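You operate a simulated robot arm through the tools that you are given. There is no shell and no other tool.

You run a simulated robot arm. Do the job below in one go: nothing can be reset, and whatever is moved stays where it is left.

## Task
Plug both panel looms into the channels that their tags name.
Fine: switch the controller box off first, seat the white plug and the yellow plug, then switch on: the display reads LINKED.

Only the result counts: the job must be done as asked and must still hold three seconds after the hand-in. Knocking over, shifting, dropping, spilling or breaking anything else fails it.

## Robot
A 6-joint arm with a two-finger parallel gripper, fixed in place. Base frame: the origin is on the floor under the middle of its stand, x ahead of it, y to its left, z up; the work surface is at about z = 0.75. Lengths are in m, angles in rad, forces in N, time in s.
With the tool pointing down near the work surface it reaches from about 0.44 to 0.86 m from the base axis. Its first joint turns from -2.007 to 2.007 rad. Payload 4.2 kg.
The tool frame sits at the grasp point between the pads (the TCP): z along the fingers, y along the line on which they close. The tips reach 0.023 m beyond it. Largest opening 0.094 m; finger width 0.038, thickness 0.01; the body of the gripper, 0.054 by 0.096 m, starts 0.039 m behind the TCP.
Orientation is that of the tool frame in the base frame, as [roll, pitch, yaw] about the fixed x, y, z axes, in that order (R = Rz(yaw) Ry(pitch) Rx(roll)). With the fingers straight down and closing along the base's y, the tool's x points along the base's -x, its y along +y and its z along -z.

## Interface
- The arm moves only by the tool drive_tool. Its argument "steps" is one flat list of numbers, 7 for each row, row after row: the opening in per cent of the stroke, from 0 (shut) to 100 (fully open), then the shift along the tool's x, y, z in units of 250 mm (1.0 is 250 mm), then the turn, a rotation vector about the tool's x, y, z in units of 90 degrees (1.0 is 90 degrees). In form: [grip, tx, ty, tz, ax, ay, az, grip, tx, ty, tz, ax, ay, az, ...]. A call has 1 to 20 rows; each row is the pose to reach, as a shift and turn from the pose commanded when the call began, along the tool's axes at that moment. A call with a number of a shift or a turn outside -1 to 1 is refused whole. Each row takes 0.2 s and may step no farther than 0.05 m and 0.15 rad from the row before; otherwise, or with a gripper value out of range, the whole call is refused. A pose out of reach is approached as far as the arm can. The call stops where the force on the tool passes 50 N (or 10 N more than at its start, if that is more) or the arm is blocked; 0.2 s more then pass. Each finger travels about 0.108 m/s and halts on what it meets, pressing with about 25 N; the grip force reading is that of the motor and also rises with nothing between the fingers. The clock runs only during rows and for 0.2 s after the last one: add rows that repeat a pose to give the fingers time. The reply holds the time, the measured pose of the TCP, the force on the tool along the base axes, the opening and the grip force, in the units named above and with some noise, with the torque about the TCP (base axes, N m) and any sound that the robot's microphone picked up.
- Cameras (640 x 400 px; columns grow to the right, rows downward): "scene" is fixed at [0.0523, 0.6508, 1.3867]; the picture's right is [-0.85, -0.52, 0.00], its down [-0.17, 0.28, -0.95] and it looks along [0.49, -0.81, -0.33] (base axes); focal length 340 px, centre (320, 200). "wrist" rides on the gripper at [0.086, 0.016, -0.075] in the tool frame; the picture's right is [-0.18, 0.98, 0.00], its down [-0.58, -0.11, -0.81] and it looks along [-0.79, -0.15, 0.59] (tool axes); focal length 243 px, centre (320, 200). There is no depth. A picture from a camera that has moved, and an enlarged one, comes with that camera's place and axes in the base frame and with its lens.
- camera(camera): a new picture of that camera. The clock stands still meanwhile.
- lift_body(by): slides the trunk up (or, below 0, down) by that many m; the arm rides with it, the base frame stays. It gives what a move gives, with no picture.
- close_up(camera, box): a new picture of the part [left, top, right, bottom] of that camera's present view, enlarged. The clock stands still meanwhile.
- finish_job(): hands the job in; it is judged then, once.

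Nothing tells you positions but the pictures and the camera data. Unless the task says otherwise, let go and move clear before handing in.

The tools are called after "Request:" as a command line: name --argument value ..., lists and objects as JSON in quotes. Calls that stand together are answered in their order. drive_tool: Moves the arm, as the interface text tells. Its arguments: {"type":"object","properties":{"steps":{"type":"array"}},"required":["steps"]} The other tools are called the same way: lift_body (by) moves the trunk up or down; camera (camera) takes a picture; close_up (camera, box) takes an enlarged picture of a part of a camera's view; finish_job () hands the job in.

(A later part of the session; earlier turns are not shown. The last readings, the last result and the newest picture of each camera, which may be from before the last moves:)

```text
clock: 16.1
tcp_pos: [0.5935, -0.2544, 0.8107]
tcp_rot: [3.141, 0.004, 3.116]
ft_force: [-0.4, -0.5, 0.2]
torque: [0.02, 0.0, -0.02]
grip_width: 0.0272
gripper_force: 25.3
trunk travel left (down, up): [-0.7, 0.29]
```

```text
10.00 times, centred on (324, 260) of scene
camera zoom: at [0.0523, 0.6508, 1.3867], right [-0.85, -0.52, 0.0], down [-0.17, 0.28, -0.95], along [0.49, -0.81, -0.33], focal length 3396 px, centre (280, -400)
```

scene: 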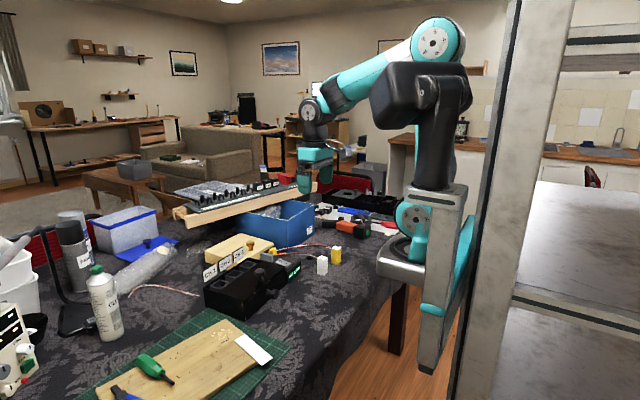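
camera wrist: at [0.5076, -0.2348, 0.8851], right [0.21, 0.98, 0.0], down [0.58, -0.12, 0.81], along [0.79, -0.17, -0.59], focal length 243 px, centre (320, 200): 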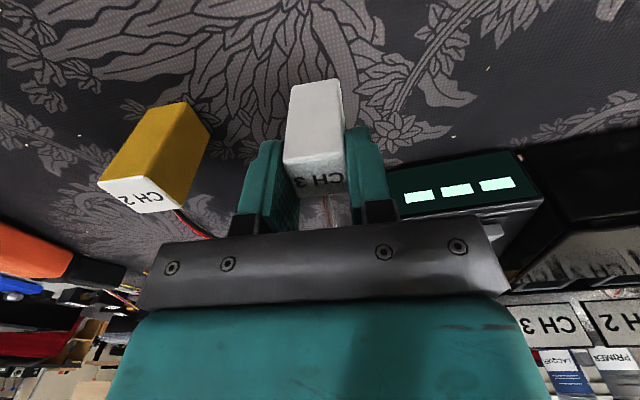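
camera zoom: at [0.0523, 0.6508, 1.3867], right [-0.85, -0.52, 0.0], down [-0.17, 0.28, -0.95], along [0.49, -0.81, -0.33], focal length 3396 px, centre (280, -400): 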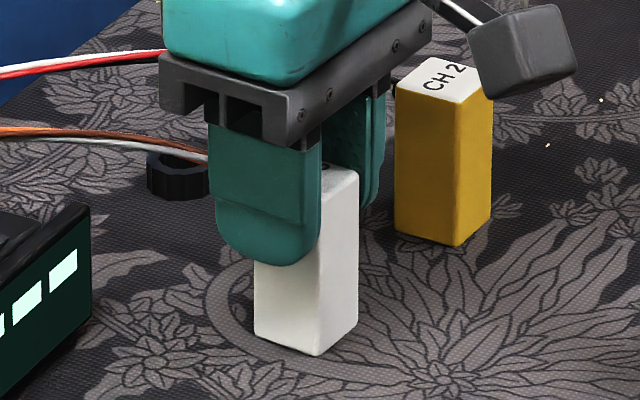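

The white plug is held (width 0.027). I'll lift it well clear, carry it over the CH3 socket and turn to the box's yaw.

Request:
drive_tool --steps '[0, 0, 0, -0.06, 0, 0, 0, 0, 0, 0, -0.22, 0, 0, 0, 0, 0, 0, -0.4, 0, 0, 0, 0, 0, 0, -0.56, 0, 0, 0, 0, -0.118, 0.1205, -0.56, 0, 0, -0.01, 0, -0.236, 0.241, -0.56, 0, 0, -0.02, 0, -0.354, 0.3616, -0.56, 0, 0, -0.03, 0, -0.472, 0.482, -0.56, 0, 0, -0.04, 0, -0.5905, 0.6027, -0.56, 0, 0, -0.05, 0, -0.7085, 0.7232, -0.56, 0, 0, -0.0609, 0, -0.7085, 0.7232, -0.56, 0, 0, -0.0609]'

Request:
camera --camera "wrist"

Request:
camera --camera "scene"

Request:
close_up --camera "scene" --box '[200, 210, 296, 290]'

```text
clock: 18.5
tcp_pos: [0.7756, -0.0763, 0.9519]
tcp_rot: [-3.141, 0.003, -3.071]
ft_force: [-0.7, 0.0, -0.2]
torque: [0.01, -0.03, -0.02]
grip_width: 0.0272
gripper_force: 25.1
trunk travel left (down, up): [-0.7, 0.29]
```

```text
taken
camera wrist: at [0.6885, -0.0651, 1.0258], right [0.11, 0.99, 0.0], down [0.58, -0.07, 0.81], along [0.8, -0.09, -0.59], focal length 243 px, centre (320, 200)
```

wrist: 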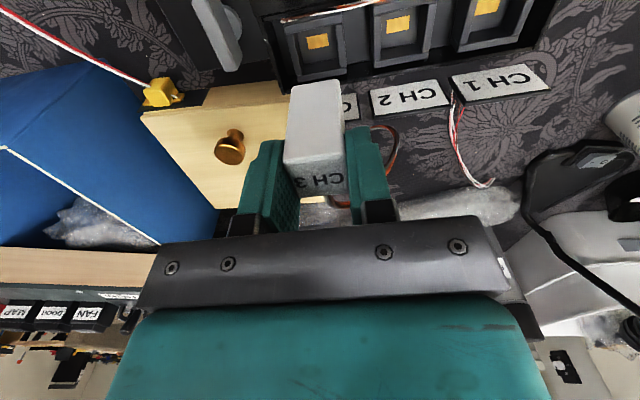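

```text
taken
```

scene: 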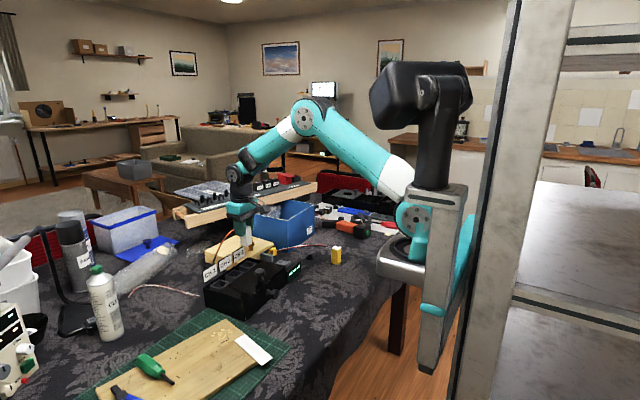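

```text
5.00 times, centred on (248, 250) of scene
camera zoom: at [0.0523, 0.6508, 1.3867], right [-0.85, -0.52, 0.0], down [-0.17, 0.28, -0.95], along [0.49, -0.81, -0.33], focal length 1698 px, centre (680, -50)
```

zoom: 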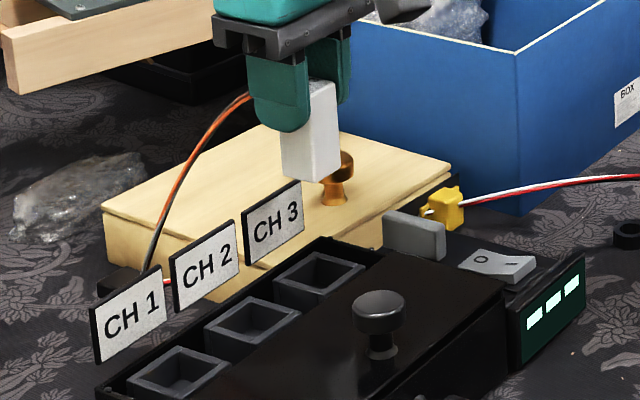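

The plug hangs above CH3. I'll lower it to about 1 cm above the rim and check the alignment in both views.

Request:
drive_tool --steps '[0, 0, 0, 0.1, 0, 0, 0, 0, 0, 0, 0.2, 0, 0, 0, 0, 0, 0, 0.28, 0, 0, 0, 0, 0, 0, 0.28, 0, 0, 0]'

Request:
close_up --camera "scene" --box '[220, 240, 284, 280]'

Request:
camera --camera "wrist"

Request:
close_up --camera "wrist" --box '[240, 20, 400, 120]'

```text
clock: 19.5
tcp_pos: [0.7756, -0.0772, 0.881]
tcp_rot: [-3.142, 0.005, -3.073]
ft_force: [-0.6, -0.1, -0.3]
torque: [-0.01, -0.03, -0.01]
grip_width: 0.0271
gripper_force: 25.1
trunk travel left (down, up): [-0.7, 0.29]
```

```text
10.00 times, centred on (252, 260) of scene
camera zoom: at [0.0523, 0.6508, 1.3867], right [-0.85, -0.52, 0.0], down [-0.17, 0.28, -0.95], along [0.49, -0.81, -0.33], focal length 3396 px, centre (1000, -400)
```

zoom: 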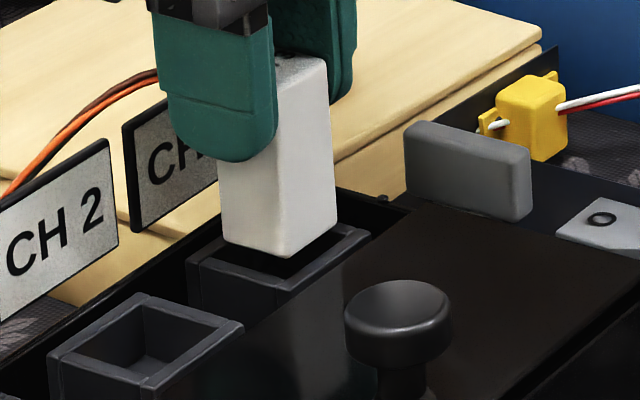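

```text
taken
camera wrist: at [0.6884, -0.0661, 0.9558], right [0.11, 0.99, 0.0], down [0.58, -0.07, 0.81], along [0.8, -0.09, -0.59], focal length 243 px, centre (320, 200)
```

wrist: 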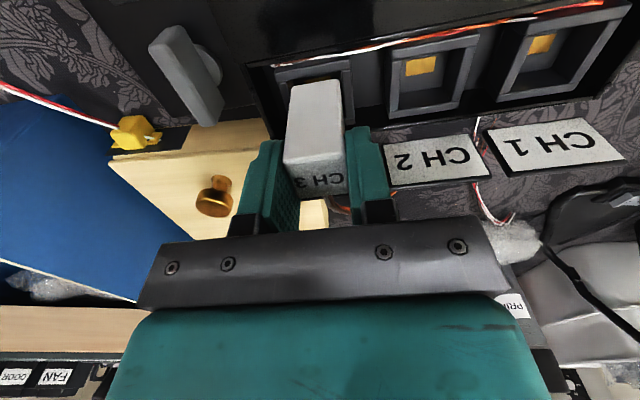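

```text
4.00 times, centred on (320, 70) of wrist
camera zoom: at [0.6884, -0.0661, 0.9558], right [0.11, 0.99, 0.0], down [0.58, -0.07, 0.81], along [0.8, -0.09, -0.59], focal length 970 px, centre (320, 720)
```

zoom: 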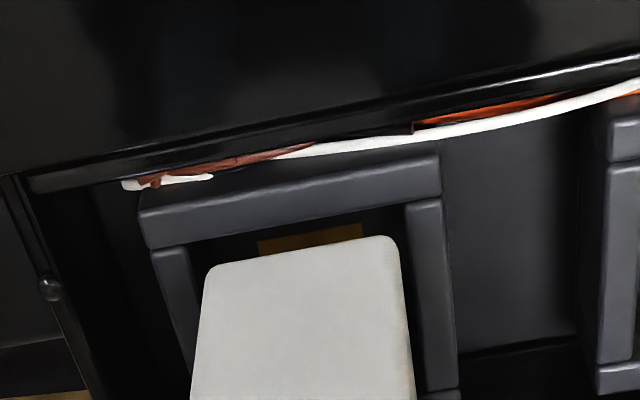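

The plug is about 6 mm above the rim and within about 1 mm of the opening's centre. I'll nudge it +1.2 mm in x and -0.5 mm in y, then start the insertion slowly.

Request:
drive_tool --steps '[0, -0.0048, -0.002, 0, 0, 0, 0, 0, -0.0048, -0.002, 0.012, 0, 0, 0, 0, -0.0048, -0.002, 0.02, 0, 0, 0, 0, -0.0048, -0.002, 0.028, 0, 0, 0, 0, -0.0048, -0.002, 0.036, 0, 0, 0, 0, -0.0048, -0.002, 0.044, 0, 0, 0, 0, -0.0048, -0.002, 0.044, 0, 0, 0]'

Request:
close_up --camera "scene" --box '[220, 240, 284, 280]'

Request:
close_up --camera "wrist" --box '[240, 20, 400, 120]'

```text
clock: 21.1
tcp_pos: [0.7763, -0.0774, 0.8725]
tcp_rot: [-3.141, 0.003, -3.073]
ft_force: [0.2, -0.2, 0.0]
torque: [-0.01, -0.01, -0.03]
grip_width: 0.0275
gripper_force: 25.2
trunk travel left (down, up): [-0.7, 0.29]
```

```text
10.00 times, centred on (252, 260) of scene
camera zoom: at [0.0523, 0.6508, 1.3867], right [-0.85, -0.52, 0.0], down [-0.17, 0.28, -0.95], along [0.49, -0.81, -0.33], focal length 3396 px, centre (1000, -400)
```

zoom: 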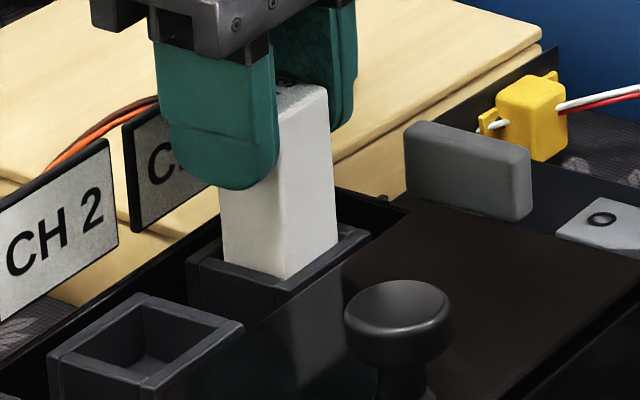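

```text
4.00 times, centred on (320, 70) of wrist
camera zoom: at [0.6893, -0.0665, 0.9453], right [0.11, 0.99, 0.0], down [0.58, -0.07, 0.81], along [0.8, -0.09, -0.59], focal length 970 px, centre (320, 720)
```

zoom: 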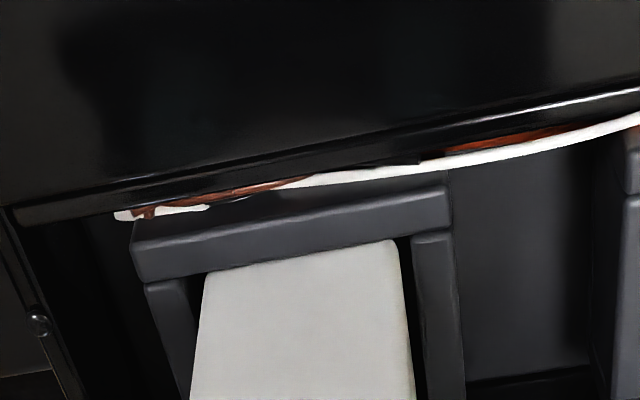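

It has entered the opening with no contact force. I'll keep pushing down in small steps.

Request:
drive_tool --steps '[0, -0.002, 0, 0.01, 0, 0, 0, 0, -0.002, 0, 0.02, 0, 0, 0, 0, -0.002, 0, 0.03, 0, 0, 0, 0, -0.002, 0, 0.04, 0, 0, 0, 0, -0.002, 0, 0.05, 0, 0, 0, 0, -0.002, 0, 0.06, 0, 0, 0, 0, -0.002, 0, 0.07, 0, 0, 0, 0, -0.002, 0, 0.08, 0, 0, 0, 0, -0.002, 0, 0.08, 0, 0, 0]'

Request:
close_up --camera "scene" --box '[220, 240, 284, 280]'

Request:
close_up --camera "wrist" --box '[240, 20, 400, 120]'

```text
clock: 23.1
tcp_pos: [0.7778, -0.0777, 0.8535]
tcp_rot: [-3.139, 0.01, -3.071]
ft_force: [2.4, -2.3, 26.2]
torque: [-0.04, -0.02, 0.01]
grip_width: 0.0278
gripper_force: 25.3
trunk travel left (down, up): [-0.7, 0.29]
```

```text
10.00 times, centred on (252, 260) of scene
camera zoom: at [0.0523, 0.6508, 1.3867], right [-0.85, -0.52, 0.0], down [-0.17, 0.28, -0.95], along [0.49, -0.81, -0.33], focal length 3396 px, centre (1000, -400)
```

zoom: 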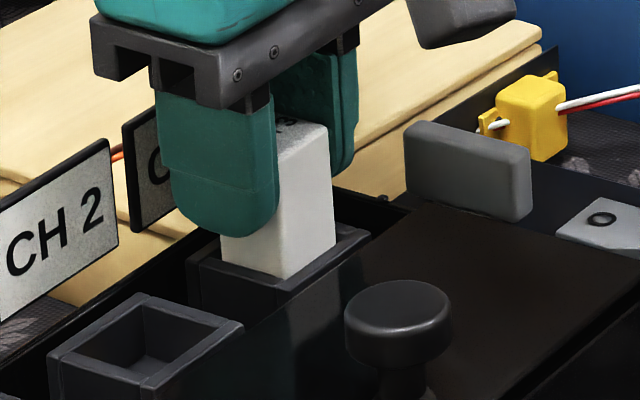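

```text
4.00 times, centred on (320, 70) of wrist
camera zoom: at [0.6903, -0.0665, 0.9273], right [0.12, 0.99, 0.0], down [0.58, -0.07, 0.81], along [0.81, -0.09, -0.58], focal length 970 px, centre (320, 720)
```

zoom: 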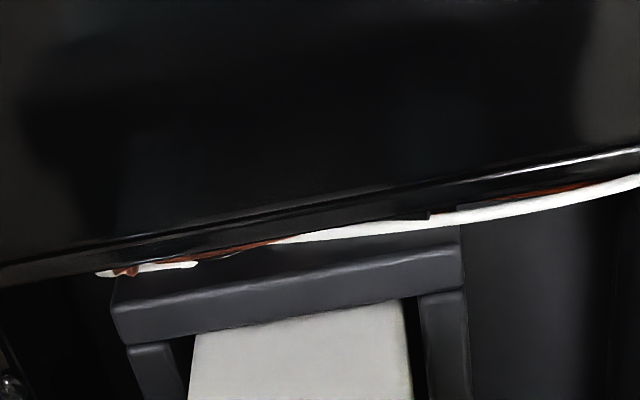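

There's now a 26 N reaction with the plug roughly 15 mm deep, and the fingers may be slipping on it. I'll press a little further to see whether it moves or is bottomed.

Request:
drive_tool --steps '[0, 0, 0, 0.008, 0, 0, 0, 0, 0, 0, 0.016, 0, 0, 0, 0, 0, 0, 0.016, 0, 0, 0]'

Request:
close_up --camera "scene" --box '[220, 240, 284, 280]'

```text
clock: 23.9
tcp_pos: [0.7777, -0.0765, 0.8483]
tcp_rot: [3.141, 0.006, -3.071]
ft_force: [1.1, 1.2, 26.3]
torque: [0.02, 0.07, -0.04]
grip_width: 0.0275
gripper_force: 25.0
trunk travel left (down, up): [-0.7, 0.29]
```

```text
10.00 times, centred on (252, 260) of scene
camera zoom: at [0.0523, 0.6508, 1.3867], right [-0.85, -0.52, 0.0], down [-0.17, 0.28, -0.95], along [0.49, -0.81, -0.33], focal length 3396 px, centre (1000, -400)
```

zoom: 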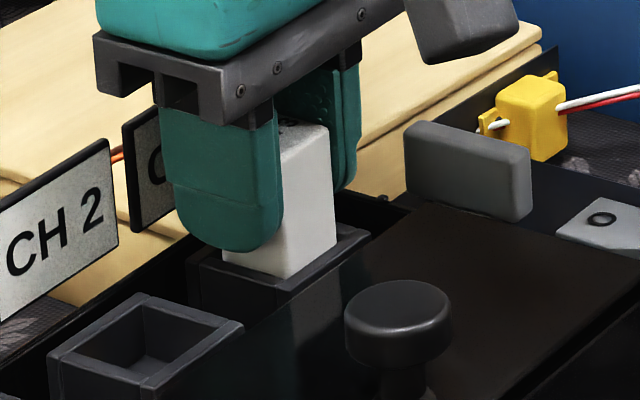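

The fingers slid about 5 mm down the plug, so it is bottomed or held by friction. I'll release, lift, and look at how deep it sits.

Request:
drive_tool --steps '[20, 0, 0, -0.004, 0, 0, 0, 45, 0, 0, -0.006, 0, 0, 0, 45, 0, 0, -0.006, 0, 0, 0, 45, 0, 0, -0.1, 0, 0, 0, 45, 0, 0, -0.25, 0, 0, 0, 45, 0, 0, -0.4, 0, 0, 0, 45, 0, 0, -0.4, 0, 0, 0]'

Request:
close_up --camera "scene" --box '[220, 240, 284, 280]'

Request:
camera --camera "wrist"

```text
clock: 25.5
tcp_pos: [0.7771, -0.0783, 0.9466]
tcp_rot: [3.141, 0.004, -3.072]
ft_force: [0.8, 0.1, -0.2]
torque: [-0.02, -0.01, -0.01]
grip_width: 0.0424
gripper_force: 0.1
trunk travel left (down, up): [-0.7, 0.29]
```

```text
10.00 times, centred on (252, 260) of scene
camera zoom: at [0.0523, 0.6508, 1.3867], right [-0.85, -0.52, 0.0], down [-0.17, 0.28, -0.95], along [0.49, -0.81, -0.33], focal length 3396 px, centre (1000, -400)
```

zoom: 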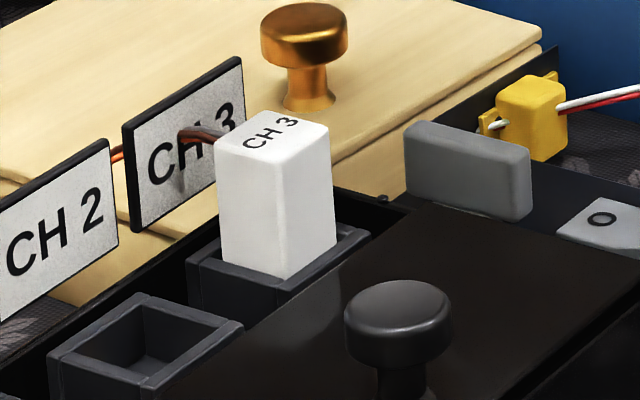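

```text
taken
camera wrist: at [0.6901, -0.0667, 1.021], right [0.11, 0.99, 0.0], down [0.58, -0.07, 0.81], along [0.8, -0.09, -0.59], focal length 243 px, centre (320, 200)
```

wrist: 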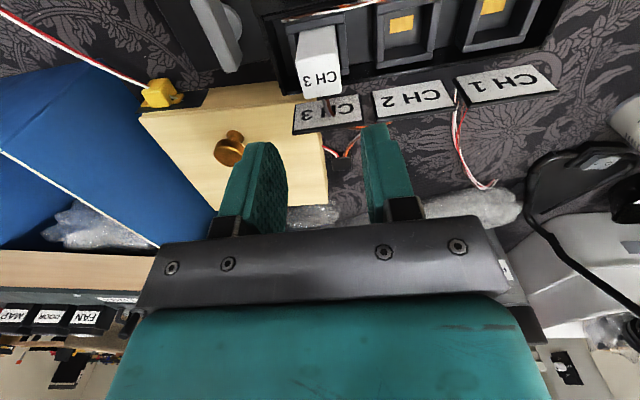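

Request:
close_up --camera "wrist" --box '[270, 10, 366, 110]'

Request:
close_up --camera "scene" --box '[232, 246, 264, 270]'

```text
4.00 times, centred on (318, 60) of wrist
camera zoom: at [0.6901, -0.0667, 1.021], right [0.11, 0.99, 0.0], down [0.58, -0.07, 0.81], along [0.8, -0.09, -0.59], focal length 970 px, centre (328, 760)
```

zoom: 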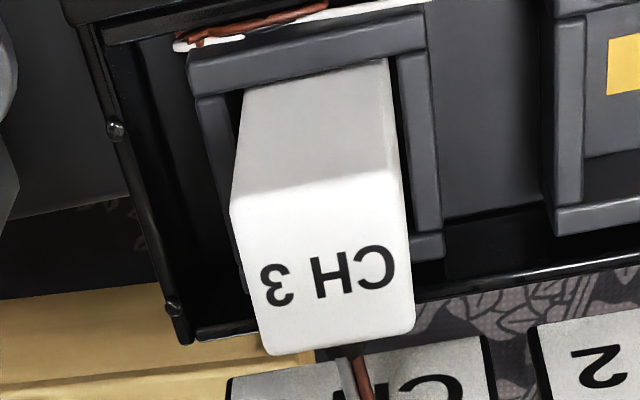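

```text
16.00 times, centred on (248, 258) of scene
camera zoom: at [0.0523, 0.6508, 1.3867], right [-0.85, -0.52, 0.0], down [-0.17, 0.28, -0.95], along [0.49, -0.81, -0.33], focal length 5434 px, centre (1472, -728)
```

zoom: 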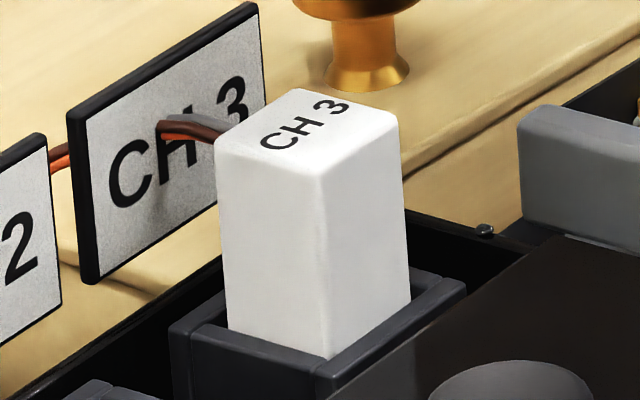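

The plug stands about 39–41 mm above the rim. To be sure it is fully home I'll close the fingers and press on its top.

Request:
drive_tool --steps '[0, 0.006, 0, 0.05, 0, 0, 0, 0, 0.006, 0, 0.12, 0, 0, 0, 0, 0.006, 0, 0.2, 0, 0, 0, 0, 0.006, 0, 0.26, 0, 0, 0, 0, 0.006, 0, 0.27, 0, 0, 0, 0, 0.006, 0, 0.28, 0, 0, 0, 0, 0.006, 0, 0.288, 0, 0, 0, 0, 0.006, 0, 0.296, 0, 0, 0, 0, 0.006, 0, 0.304, 0, 0, 0, 0, 0.006, 0, 0.312, 0, 0, 0, 0, 0.006, 0, 0.32, 0, 0, 0]'

Request:
close_up --camera "scene" --box '[220, 240, 284, 280]'

```text
clock: 27.2
tcp_pos: [0.7789, -0.0777, 0.8812]
tcp_rot: [-3.139, 0.017, -3.071]
ft_force: [-4.6, -1.2, 25.0]
torque: [-0.06, 0.46, 0.0]
grip_width: 0.0
gripper_force: 25.4
trunk travel left (down, up): [-0.7, 0.29]
stopped in row 8: the force on the tool passed its limit at 53 N (the readings are from after the stop); the commanded pose is now the measured one
```

```text
10.00 times, centred on (252, 260) of scene
camera zoom: at [0.0523, 0.6508, 1.3867], right [-0.85, -0.52, 0.0], down [-0.17, 0.28, -0.95], along [0.49, -0.81, -0.33], focal length 3396 px, centre (1000, -400)
```

zoom: 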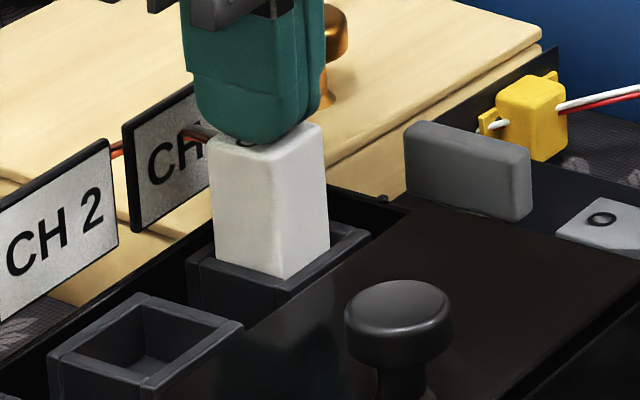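

Request:
drive_tool --steps '[0, 0, 0, -0.02, 0, 0, 0, 0, 0, 0, -0.15, 0, 0, 0, 0, 0, 0, -0.3, 0, -0.011, 0, 0, 0, 0, -0.3, 0, -0.011, 0]'

Request:
close_up --camera "scene" --box '[220, 240, 284, 280]'

Request:
close_up --camera "scene" --box '[232, 246, 264, 270]'

Request:
close_up --camera "wrist" --box '[240, 0, 400, 120]'

```text
clock: 28.2
tcp_pos: [0.7764, -0.0798, 0.9528]
tcp_rot: [-3.141, 0.025, -3.072]
ft_force: [-0.6, -0.6, 1.6]
torque: [0.02, 0.01, -0.06]
grip_width: 0.0
gripper_force: 25.4
trunk travel left (down, up): [-0.7, 0.29]
```

```text
10.00 times, centred on (252, 260) of scene
camera zoom: at [0.0523, 0.6508, 1.3867], right [-0.85, -0.52, 0.0], down [-0.17, 0.28, -0.95], along [0.49, -0.81, -0.33], focal length 3396 px, centre (1000, -400)
```

zoom: 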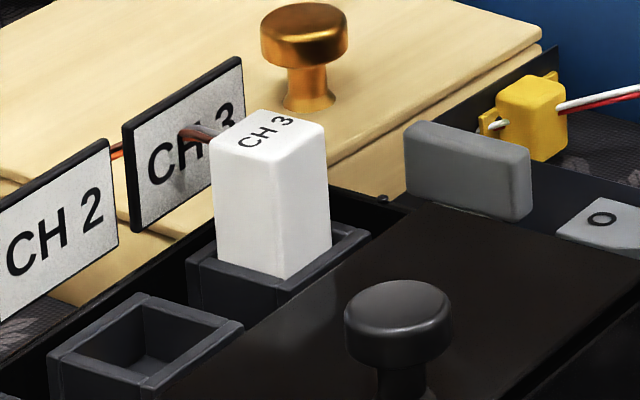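

```text
16.00 times, centred on (248, 258) of scene
camera zoom: at [0.0523, 0.6508, 1.3867], right [-0.85, -0.52, 0.0], down [-0.17, 0.28, -0.95], along [0.49, -0.81, -0.33], focal length 5434 px, centre (1472, -728)
```

zoom: 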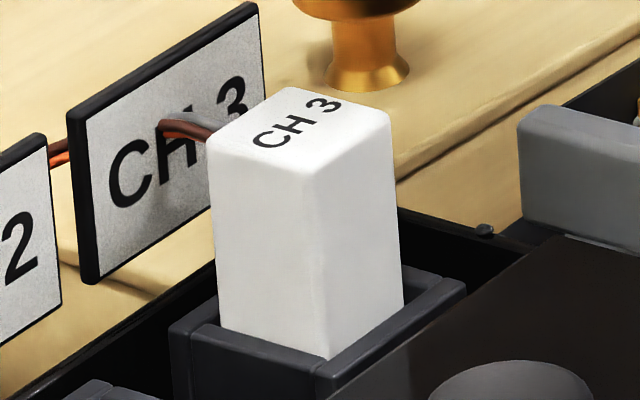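

```text
3.33 times, centred on (320, 60) of wrist
camera zoom: at [0.6871, -0.0673, 1.0247], right [0.11, 0.99, 0.0], down [0.57, -0.07, 0.82], along [0.82, -0.09, -0.57], focal length 809 px, centre (320, 667)
```

zoom: 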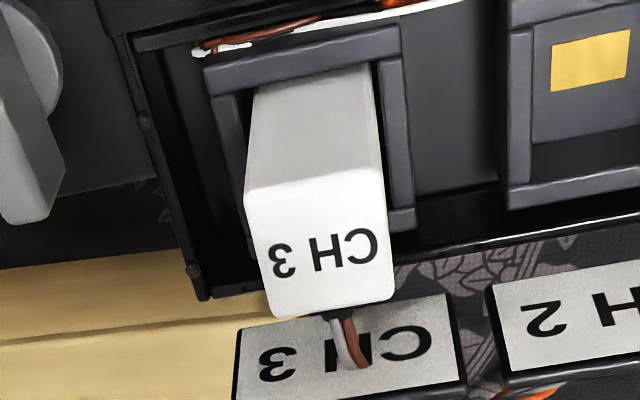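

The press tilted the plug slightly toward +x, and I also corrected the tool pitch the wrong way. I'll level the tool, open the fingers and re-measure before gripping the plug again to straighten and push it.

Request:
drive_tool --steps '[45, 0, 0, 0, 0, 0.008, 0, 45, 0, 0, 0, 0, 0.016, 0, 45, 0, 0, 0, 0, 0.016, 0]'

Request:
close_up --camera "wrist" --box '[270, 10, 366, 110]'

```text
clock: 29.0
tcp_pos: [0.7763, -0.0785, 0.9521]
tcp_rot: [-3.141, 0.001, -3.069]
ft_force: [0.2, 0.9, -0.3]
torque: [-0.04, 0.02, -0.03]
grip_width: 0.0424
gripper_force: 0.0
trunk travel left (down, up): [-0.7, 0.29]
```

```text
4.00 times, centred on (318, 60) of wrist
camera zoom: at [0.6892, -0.067, 1.0274], right [0.11, 0.99, 0.0], down [0.59, -0.07, 0.81], along [0.8, -0.09, -0.59], focal length 970 px, centre (328, 760)
```

zoom: 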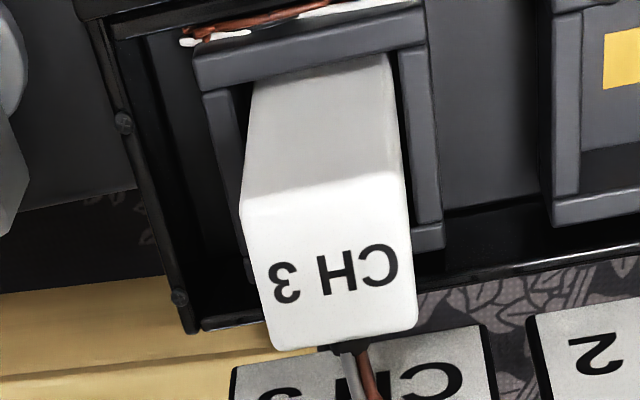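

The plug's top is centred within about 1 mm, and its bottom works out to the socket-floor height (~0.792), so I take it as seated. Before the yellow plug I'll check where the leads run behind the box and how the yellow one is routed.

Request:
camera --camera "wrist"

Request:
close_up --camera "wrist" --box '[290, 80, 402, 170]'

Request:
close_up --camera "scene" --box '[195, 235, 275, 285]'

Request:
close_up --camera "wrist" --box '[100, 60, 220, 135]'

```text
taken
camera wrist: at [0.6892, -0.067, 1.0274], right [0.11, 0.99, 0.0], down [0.59, -0.07, 0.81], along [0.8, -0.09, -0.59], focal length 243 px, centre (320, 200)
```

wrist: 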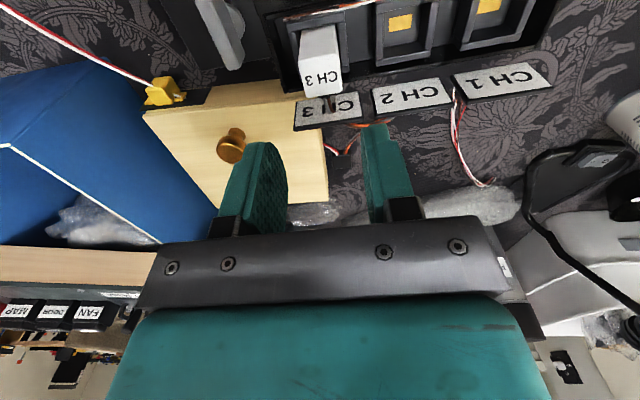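

```text
4.44 times, centred on (346, 125) of wrist
camera zoom: at [0.6892, -0.067, 1.0274], right [0.11, 0.99, 0.0], down [0.59, -0.07, 0.81], along [0.8, -0.09, -0.59], focal length 1078 px, centre (204, 533)
```

zoom: 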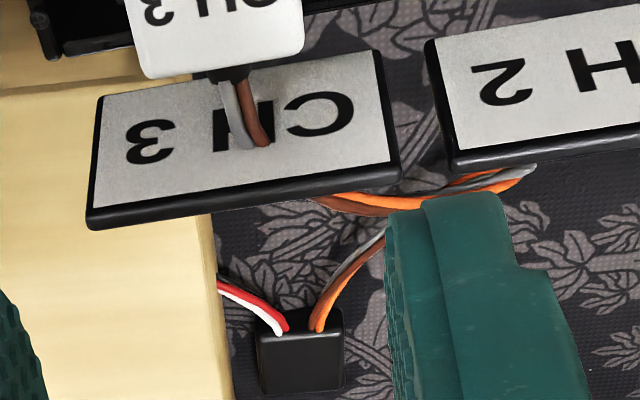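

```text
8.00 times, centred on (235, 260) of scene
camera zoom: at [0.0523, 0.6508, 1.3867], right [-0.85, -0.52, 0.0], down [-0.17, 0.28, -0.95], along [0.49, -0.81, -0.33], focal length 2717 px, centre (1000, -280)
```

zoom: 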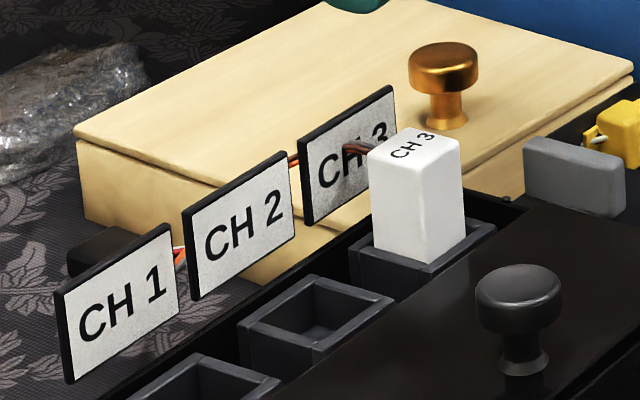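

```text
5.33 times, centred on (160, 98) of wrist
camera zoom: at [0.6892, -0.067, 1.0274], right [0.11, 0.99, 0.0], down [0.59, -0.07, 0.81], along [0.8, -0.09, -0.59], focal length 1294 px, centre (1173, 747)
```

zoom: 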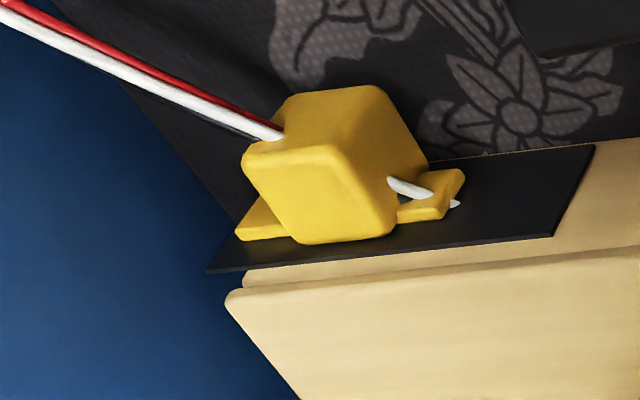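

The white lead has plenty of slack to the black block at the back. The yellow lead runs through a yellow clip on a bracket, which could leave it short for CH2, so I'll look closely at that clip.

Request:
drive_tool --steps '[45, 0.047, -0.154, 0, 0, 0, 0, 45, 0.094, -0.308, 0, 0, 0, 0, 45, 0.141, -0.462, 0.03, 0, 0, 0, 45, 0.188, -0.616, 0.06, 0, 0, 0, 45, 0.188, -0.616, 0.06, 0, 0, 0]'

Request:
camera --camera "wrist"

Request:
close_up --camera "wrist" --box '[240, 20, 400, 120]'

```text
clock: 30.2
tcp_pos: [0.7408, -0.2353, 0.9385]
tcp_rot: [3.141, 0.001, -3.071]
ft_force: [0.1, 0.1, -0.5]
torque: [-0.01, 0.01, -0.03]
grip_width: 0.0425
gripper_force: 0.1
trunk travel left (down, up): [-0.7, 0.29]
```

```text
taken
camera wrist: at [0.6532, -0.2242, 1.0126], right [0.11, 0.99, 0.0], down [0.59, -0.07, 0.81], along [0.8, -0.09, -0.59], focal length 243 px, centre (320, 200)
```

wrist: 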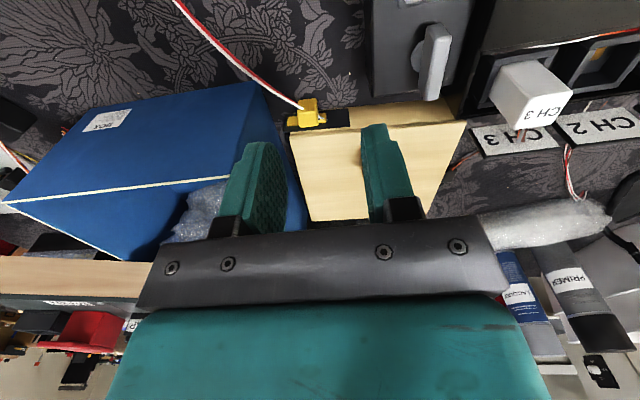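

```text
4.00 times, centred on (320, 70) of wrist
camera zoom: at [0.6532, -0.2242, 1.0126], right [0.11, 0.99, 0.0], down [0.59, -0.07, 0.81], along [0.8, -0.09, -0.59], focal length 970 px, centre (320, 720)
```

zoom: 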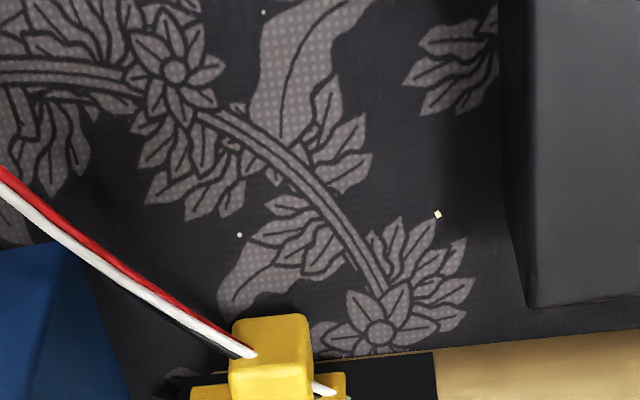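

Request:
close_up --camera "wrist" --box '[270, 84, 366, 144]'

Request:
close_up --camera "scene" --box '[264, 240, 296, 260]'

Request:
close_up --camera "wrist" --box '[160, 0, 400, 150]'

Request:
close_up --camera "scene" --box '[260, 230, 360, 280]'

```text
6.67 times, centred on (318, 114) of wrist
camera zoom: at [0.6532, -0.2242, 1.0126], right [0.11, 0.99, 0.0], down [0.59, -0.07, 0.81], along [0.8, -0.09, -0.59], focal length 1618 px, centre (333, 773)
```

zoom: 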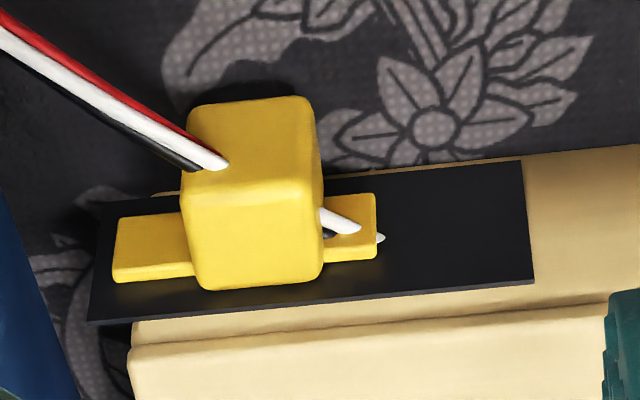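

```text
16.00 times, centred on (280, 250) of scene
camera zoom: at [0.0523, 0.6508, 1.3867], right [-0.85, -0.52, 0.0], down [-0.17, 0.28, -0.95], along [0.49, -0.81, -0.33], focal length 5434 px, centre (960, -600)
```

zoom: 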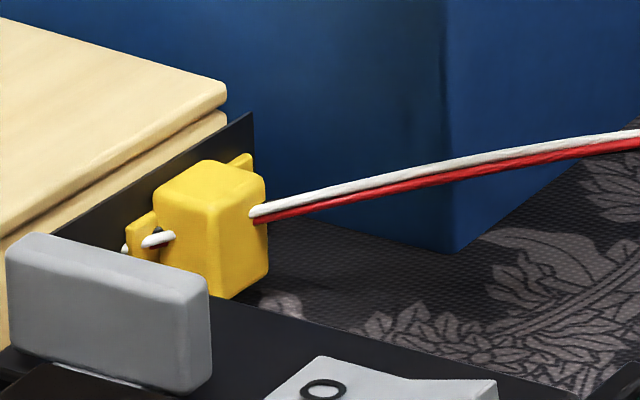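

```text
2.67 times, centred on (280, 75) of wrist
camera zoom: at [0.6532, -0.2242, 1.0126], right [0.11, 0.99, 0.0], down [0.59, -0.07, 0.81], along [0.8, -0.09, -0.59], focal length 647 px, centre (427, 533)
```

zoom: 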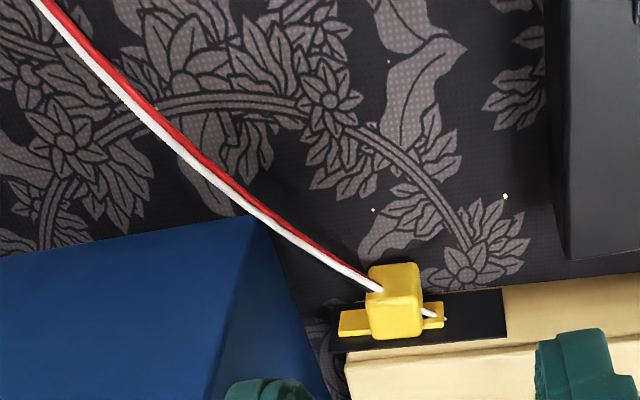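

```text
6.40 times, centred on (310, 255) of scene
camera zoom: at [0.0523, 0.6508, 1.3867], right [-0.85, -0.52, 0.0], down [-0.17, 0.28, -0.95], along [0.49, -0.81, -0.33], focal length 2173 px, centre (384, -152)
```

zoom: 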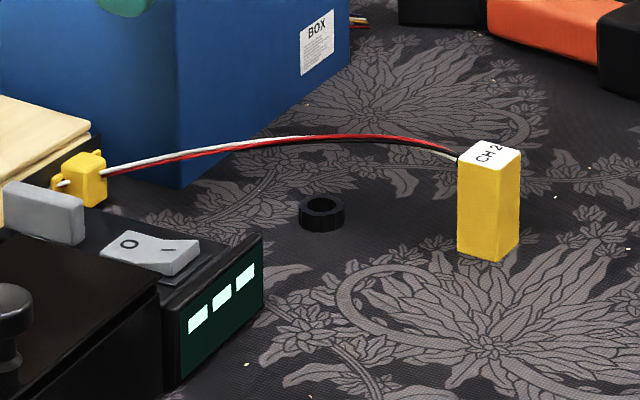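

I'll go pick up the yellow plug carefully and watch the force as I carry it; first hover above it.

Request:
drive_tool --steps '[50, 0.128, -0.081, 0, 0, 0, 0.012, 50, 0.255, -0.162, 0, 0, 0, 0.024, 50, 0.383, -0.243, 0, 0, 0, 0.036, 50, 0.51, -0.324, 0.04, 0, 0, 0.048, 50, 0.638, -0.405, 0.12, 0, 0, 0.0608, 50, 0.638, -0.405, 0.31, 0, 0, 0.0608, 50, 0.638, -0.405, 0.31, 0, 0, 0.0608]'

Request:
camera --camera "wrist"

Request:
close_up --camera "wrist" --box '[240, 30, 400, 130]'

Request:
close_up --camera "scene" --box '[290, 220, 386, 280]'

```text
clock: 31.8
tcp_pos: [0.588, -0.3467, 0.8601]
tcp_rot: [3.14, 0.002, 3.115]
ft_force: [-0.9, 0.5, -0.1]
torque: [0.01, -0.01, 0.0]
grip_width: 0.0469
gripper_force: 0.0
trunk travel left (down, up): [-0.7, 0.29]
```

```text
taken
camera wrist: at [0.5022, -0.3275, 0.9337], right [0.21, 0.98, 0.0], down [0.58, -0.12, 0.81], along [0.79, -0.17, -0.59], focal length 243 px, centre (320, 200)
```

wrist: 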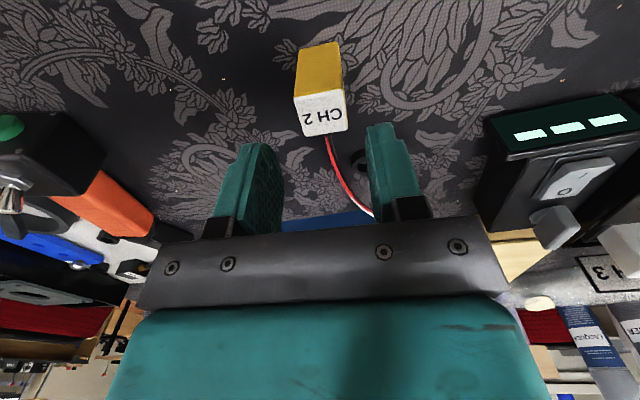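

```text
4.00 times, centred on (320, 80) of wrist
camera zoom: at [0.5022, -0.3275, 0.9337], right [0.21, 0.98, 0.0], down [0.58, -0.12, 0.81], along [0.79, -0.17, -0.59], focal length 970 px, centre (320, 680)
```

zoom: 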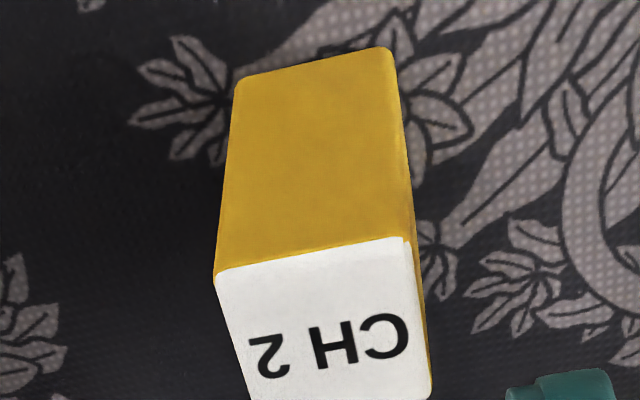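

```text
6.67 times, centred on (338, 250) of scene
camera zoom: at [0.0523, 0.6508, 1.3867], right [-0.85, -0.52, 0.0], down [-0.17, 0.28, -0.95], along [0.49, -0.81, -0.33], focal length 2264 px, centre (200, -133)
```

zoom: 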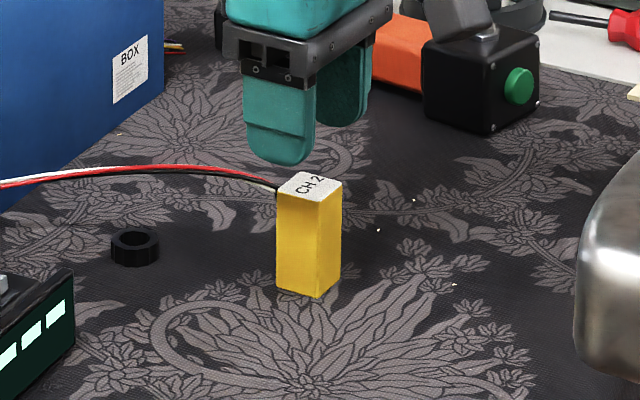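

The yellow plug is within about 1 mm of the finger centre. Lowering and gripping.

Request:
drive_tool --steps '[50, 0.002, 0.005, 0.1, 0, 0, 0, 50, 0.002, 0.005, 0.193, 0, 0, 0, 50, 0.002, 0.005, 0.193, 0, 0, 0, 0, 0.002, 0.005, 0.193, 0, 0, 0, 0, 0.002, 0.005, 0.193, 0, 0, 0, 0, 0.002, 0.005, 0.193, 0, 0, 0]'

Request:
close_up --camera "scene" --box '[290, 220, 386, 280]'

Request:
close_up --camera "wrist" --box '[240, 70, 400, 230]'

```text
clock: 33.2
tcp_pos: [0.5885, -0.3467, 0.8122]
tcp_rot: [-3.141, 0.002, 3.116]
ft_force: [0.2, 0.1, -0.2]
torque: [-0.01, 0.02, -0.05]
grip_width: 0.0273
gripper_force: 24.3
trunk travel left (down, up): [-0.7, 0.29]
```

```text
6.67 times, centred on (338, 250) of scene
camera zoom: at [0.0523, 0.6508, 1.3867], right [-0.85, -0.52, 0.0], down [-0.17, 0.28, -0.95], along [0.49, -0.81, -0.33], focal length 2264 px, centre (200, -133)
```

zoom: 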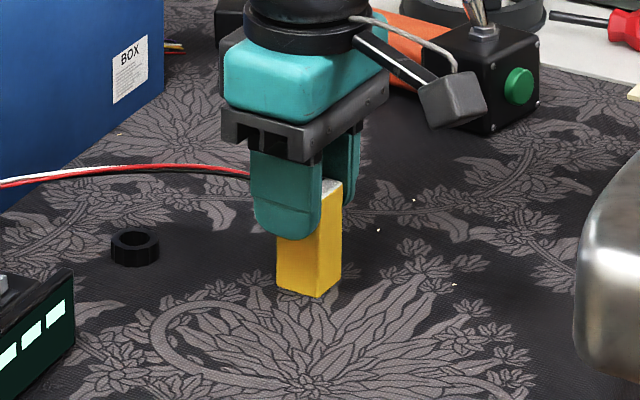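

```text
2.50 times, centred on (320, 150) of wrist
camera zoom: at [0.5024, -0.3261, 0.8856], right [0.21, 0.98, 0.0], down [0.58, -0.12, 0.81], along [0.79, -0.17, -0.59], focal length 606 px, centre (320, 325)
```

zoom: 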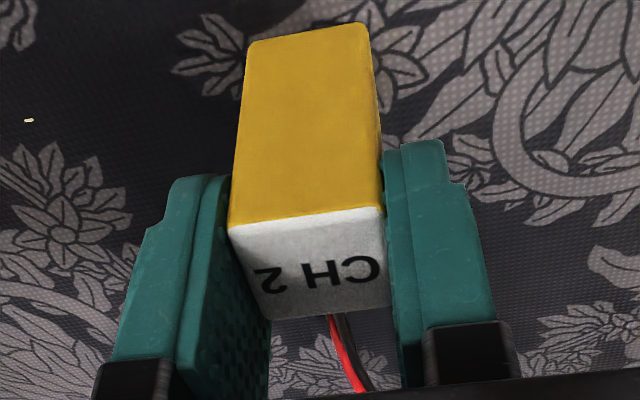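

The yellow plug is held. I'll lift while moving toward the box, to spare the lead, and watch the force.

Request:
drive_tool --steps '[0, 0, 0, -0.06, 0, 0, 0, 0, 0, 0, -0.12, 0, 0, 0, 0, -0.078, 0.082, -0.24, 0, 0, 0, 0, -0.1748, 0.2045, -0.36, 0, 0, 0, 0, -0.2717, 0.327, -0.48, 0, 0, 0, 0, -0.3486, 0.449, -0.52, 0, 0, 0, 0, -0.3486, 0.449, -0.52, 0, 0, 0]'

Request:
camera --camera "scene"

Request:
close_up --camera "scene" --box '[230, 210, 358, 290]'

```text
clock: 34.8
tcp_pos: [0.6792, -0.2359, 0.9428]
tcp_rot: [3.141, 0.0, 3.115]
ft_force: [-0.1, -0.8, -0.1]
torque: [0.02, 0.03, 0.05]
grip_width: 0.0272
gripper_force: 24.8
trunk travel left (down, up): [-0.7, 0.29]
```

```text
taken
```

scene: 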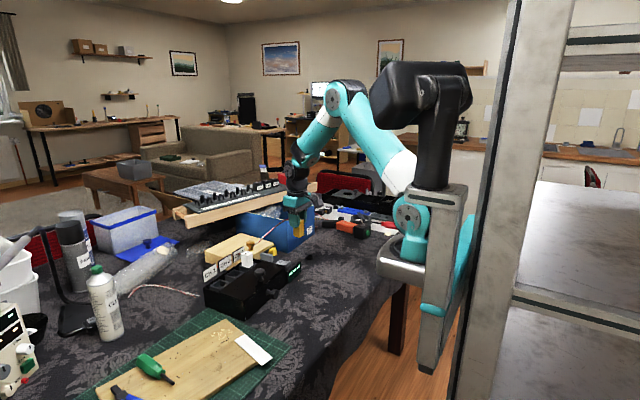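

```text
5.00 times, centred on (294, 250) of scene
camera zoom: at [0.0523, 0.6508, 1.3867], right [-0.85, -0.52, 0.0], down [-0.17, 0.28, -0.95], along [0.49, -0.81, -0.33], focal length 1698 px, centre (450, -50)
```

zoom: 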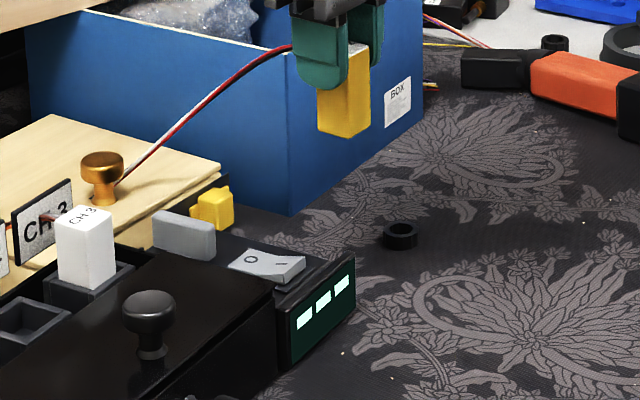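

Lifting pulled the yellow lead free of the clip and there is no tension. Continuing to above CH2.

Request:
drive_tool --steps '[0, -0.058, 0.1514, -0.03, 0, 0, -0.01, 0, -0.116, 0.3028, -0.048, 0, 0, -0.0205, 0, -0.174, 0.4542, -0.048, 0, 0, -0.031, 0, -0.232, 0.6056, -0.048, 0, 0, -0.041, 0, -0.29, 0.757, -0.048, 0, 0, -0.051, 0, -0.348, 0.9084, -0.048, 0, 0, -0.0615, 0, -0.348, 0.9084, -0.048, 0, 0, -0.0615]'

Request:
camera --camera "wrist"

Request:
close_up --camera "scene" --box '[190, 210, 318, 290]'

```text
clock: 36.4
tcp_pos: [0.7716, -0.0111, 0.9554]
tcp_rot: [-3.141, 0.001, -3.07]
ft_force: [0.1, 0.3, 0.0]
torque: [0.04, -0.02, -0.01]
grip_width: 0.0276
gripper_force: 25.2
trunk travel left (down, up): [-0.7, 0.29]
```

```text
taken
camera wrist: at [0.6844, 0.0002, 1.0295], right [0.11, 0.99, 0.0], down [0.59, -0.07, 0.81], along [0.8, -0.09, -0.59], focal length 243 px, centre (320, 200)
```

wrist: 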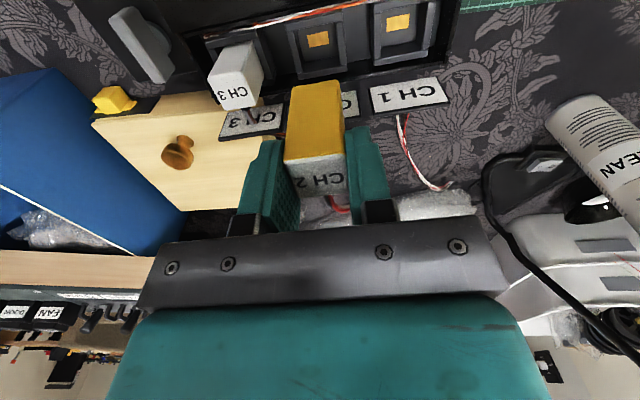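

```text
5.00 times, centred on (254, 250) of scene
camera zoom: at [0.0523, 0.6508, 1.3867], right [-0.85, -0.52, 0.0], down [-0.17, 0.28, -0.95], along [0.49, -0.81, -0.33], focal length 1698 px, centre (650, -50)
```

zoom: 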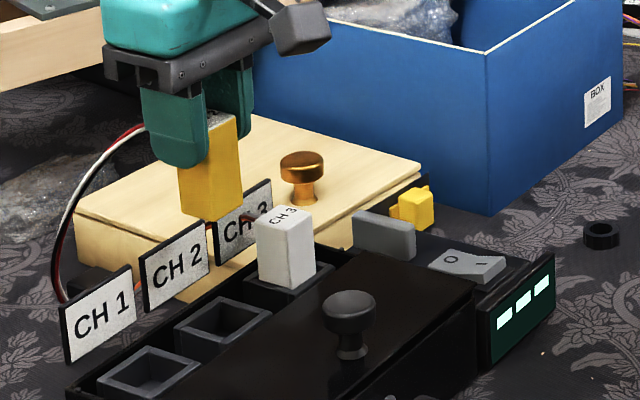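

Well placed above CH2 with slack in the lead. I'll lower it to a few mm above the rim and check alignment.

Request:
drive_tool --steps '[0, 0, 0, 0.1, 0, 0, 0, 0, 0, 0, 0.2, 0, 0, 0, 0, 0, 0, 0.288, 0, 0, 0, 0, 0, 0, 0.288, 0, 0, 0]'

Request:
close_up --camera "scene" --box '[205, 245, 269, 285]'

Request:
close_up --camera "wrist" --box '[240, 20, 400, 120]'

```text
clock: 37.4
tcp_pos: [0.7715, -0.0108, 0.8818]
tcp_rot: [3.141, 0.002, -3.071]
ft_force: [0.0, -0.4, -0.1]
torque: [-0.03, 0.0, 0.01]
grip_width: 0.0272
gripper_force: 25.0
trunk travel left (down, up): [-0.7, 0.29]
```

```text
10.00 times, centred on (237, 265) of scene
camera zoom: at [0.0523, 0.6508, 1.3867], right [-0.85, -0.52, 0.0], down [-0.17, 0.28, -0.95], along [0.49, -0.81, -0.33], focal length 3396 px, centre (1150, -450)
```

zoom: 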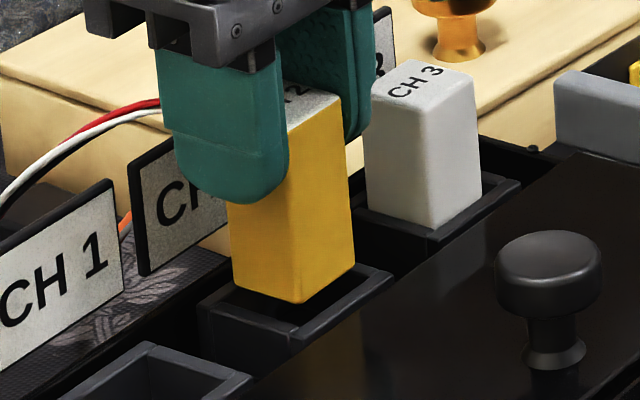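

```text
4.00 times, centred on (320, 70) of wrist
camera zoom: at [0.6844, -0.0001, 0.9563], right [0.11, 0.99, 0.0], down [0.59, -0.07, 0.81], along [0.8, -0.09, -0.59], focal length 970 px, centre (320, 720)
```

zoom: 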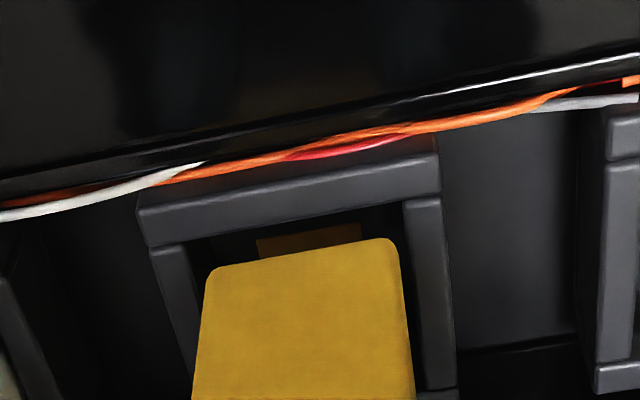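

The alignment is the same as for the white plug just before it went in. Same small +x nudge, then insert slowly.

Request:
drive_tool --steps '[0, -0.006, -0.001, 0, 0, 0, 0, 0, -0.006, -0.001, 0.012, 0, 0, 0, 0, -0.006, -0.001, 0.024, 0, 0, 0, 0, -0.006, -0.001, 0.034, 0, 0, 0, 0, -0.006, -0.001, 0.044, 0, 0, 0, 0, -0.006, -0.001, 0.044, 0, 0, 0]'

Request:
close_up --camera "scene" --box '[205, 245, 269, 285]'

Request:
close_up --camera "wrist" --box '[240, 20, 400, 120]'

```text
clock: 38.8
tcp_pos: [0.7728, -0.0104, 0.87]
tcp_rot: [3.141, 0.002, -3.071]
ft_force: [-0.2, -1.1, -0.8]
torque: [-0.01, -0.03, 0.01]
grip_width: 0.0275
gripper_force: 25.3
trunk travel left (down, up): [-0.7, 0.29]
```

```text
10.00 times, centred on (237, 265) of scene
camera zoom: at [0.0523, 0.6508, 1.3867], right [-0.85, -0.52, 0.0], down [-0.17, 0.28, -0.95], along [0.49, -0.81, -0.33], focal length 3396 px, centre (1150, -450)
```

zoom: 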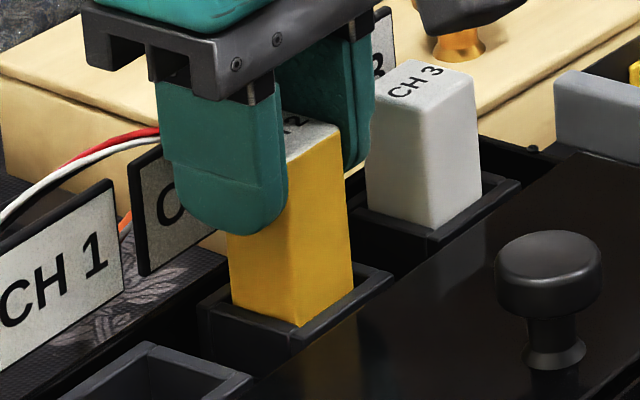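

```text
4.00 times, centred on (320, 70) of wrist
camera zoom: at [0.6857, 0.0001, 0.9451], right [0.11, 0.99, 0.0], down [0.59, -0.07, 0.81], along [0.8, -0.09, -0.59], focal length 970 px, centre (320, 720)
```

zoom: 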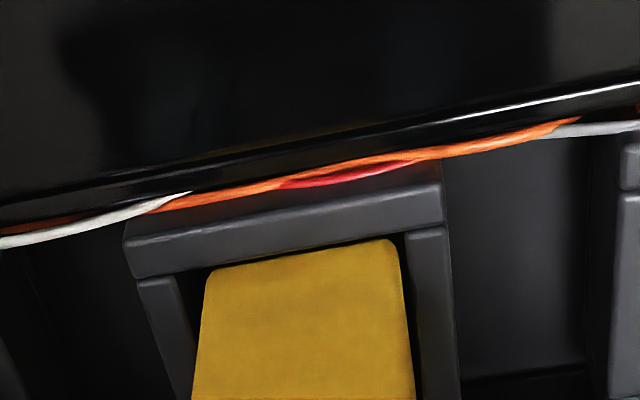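

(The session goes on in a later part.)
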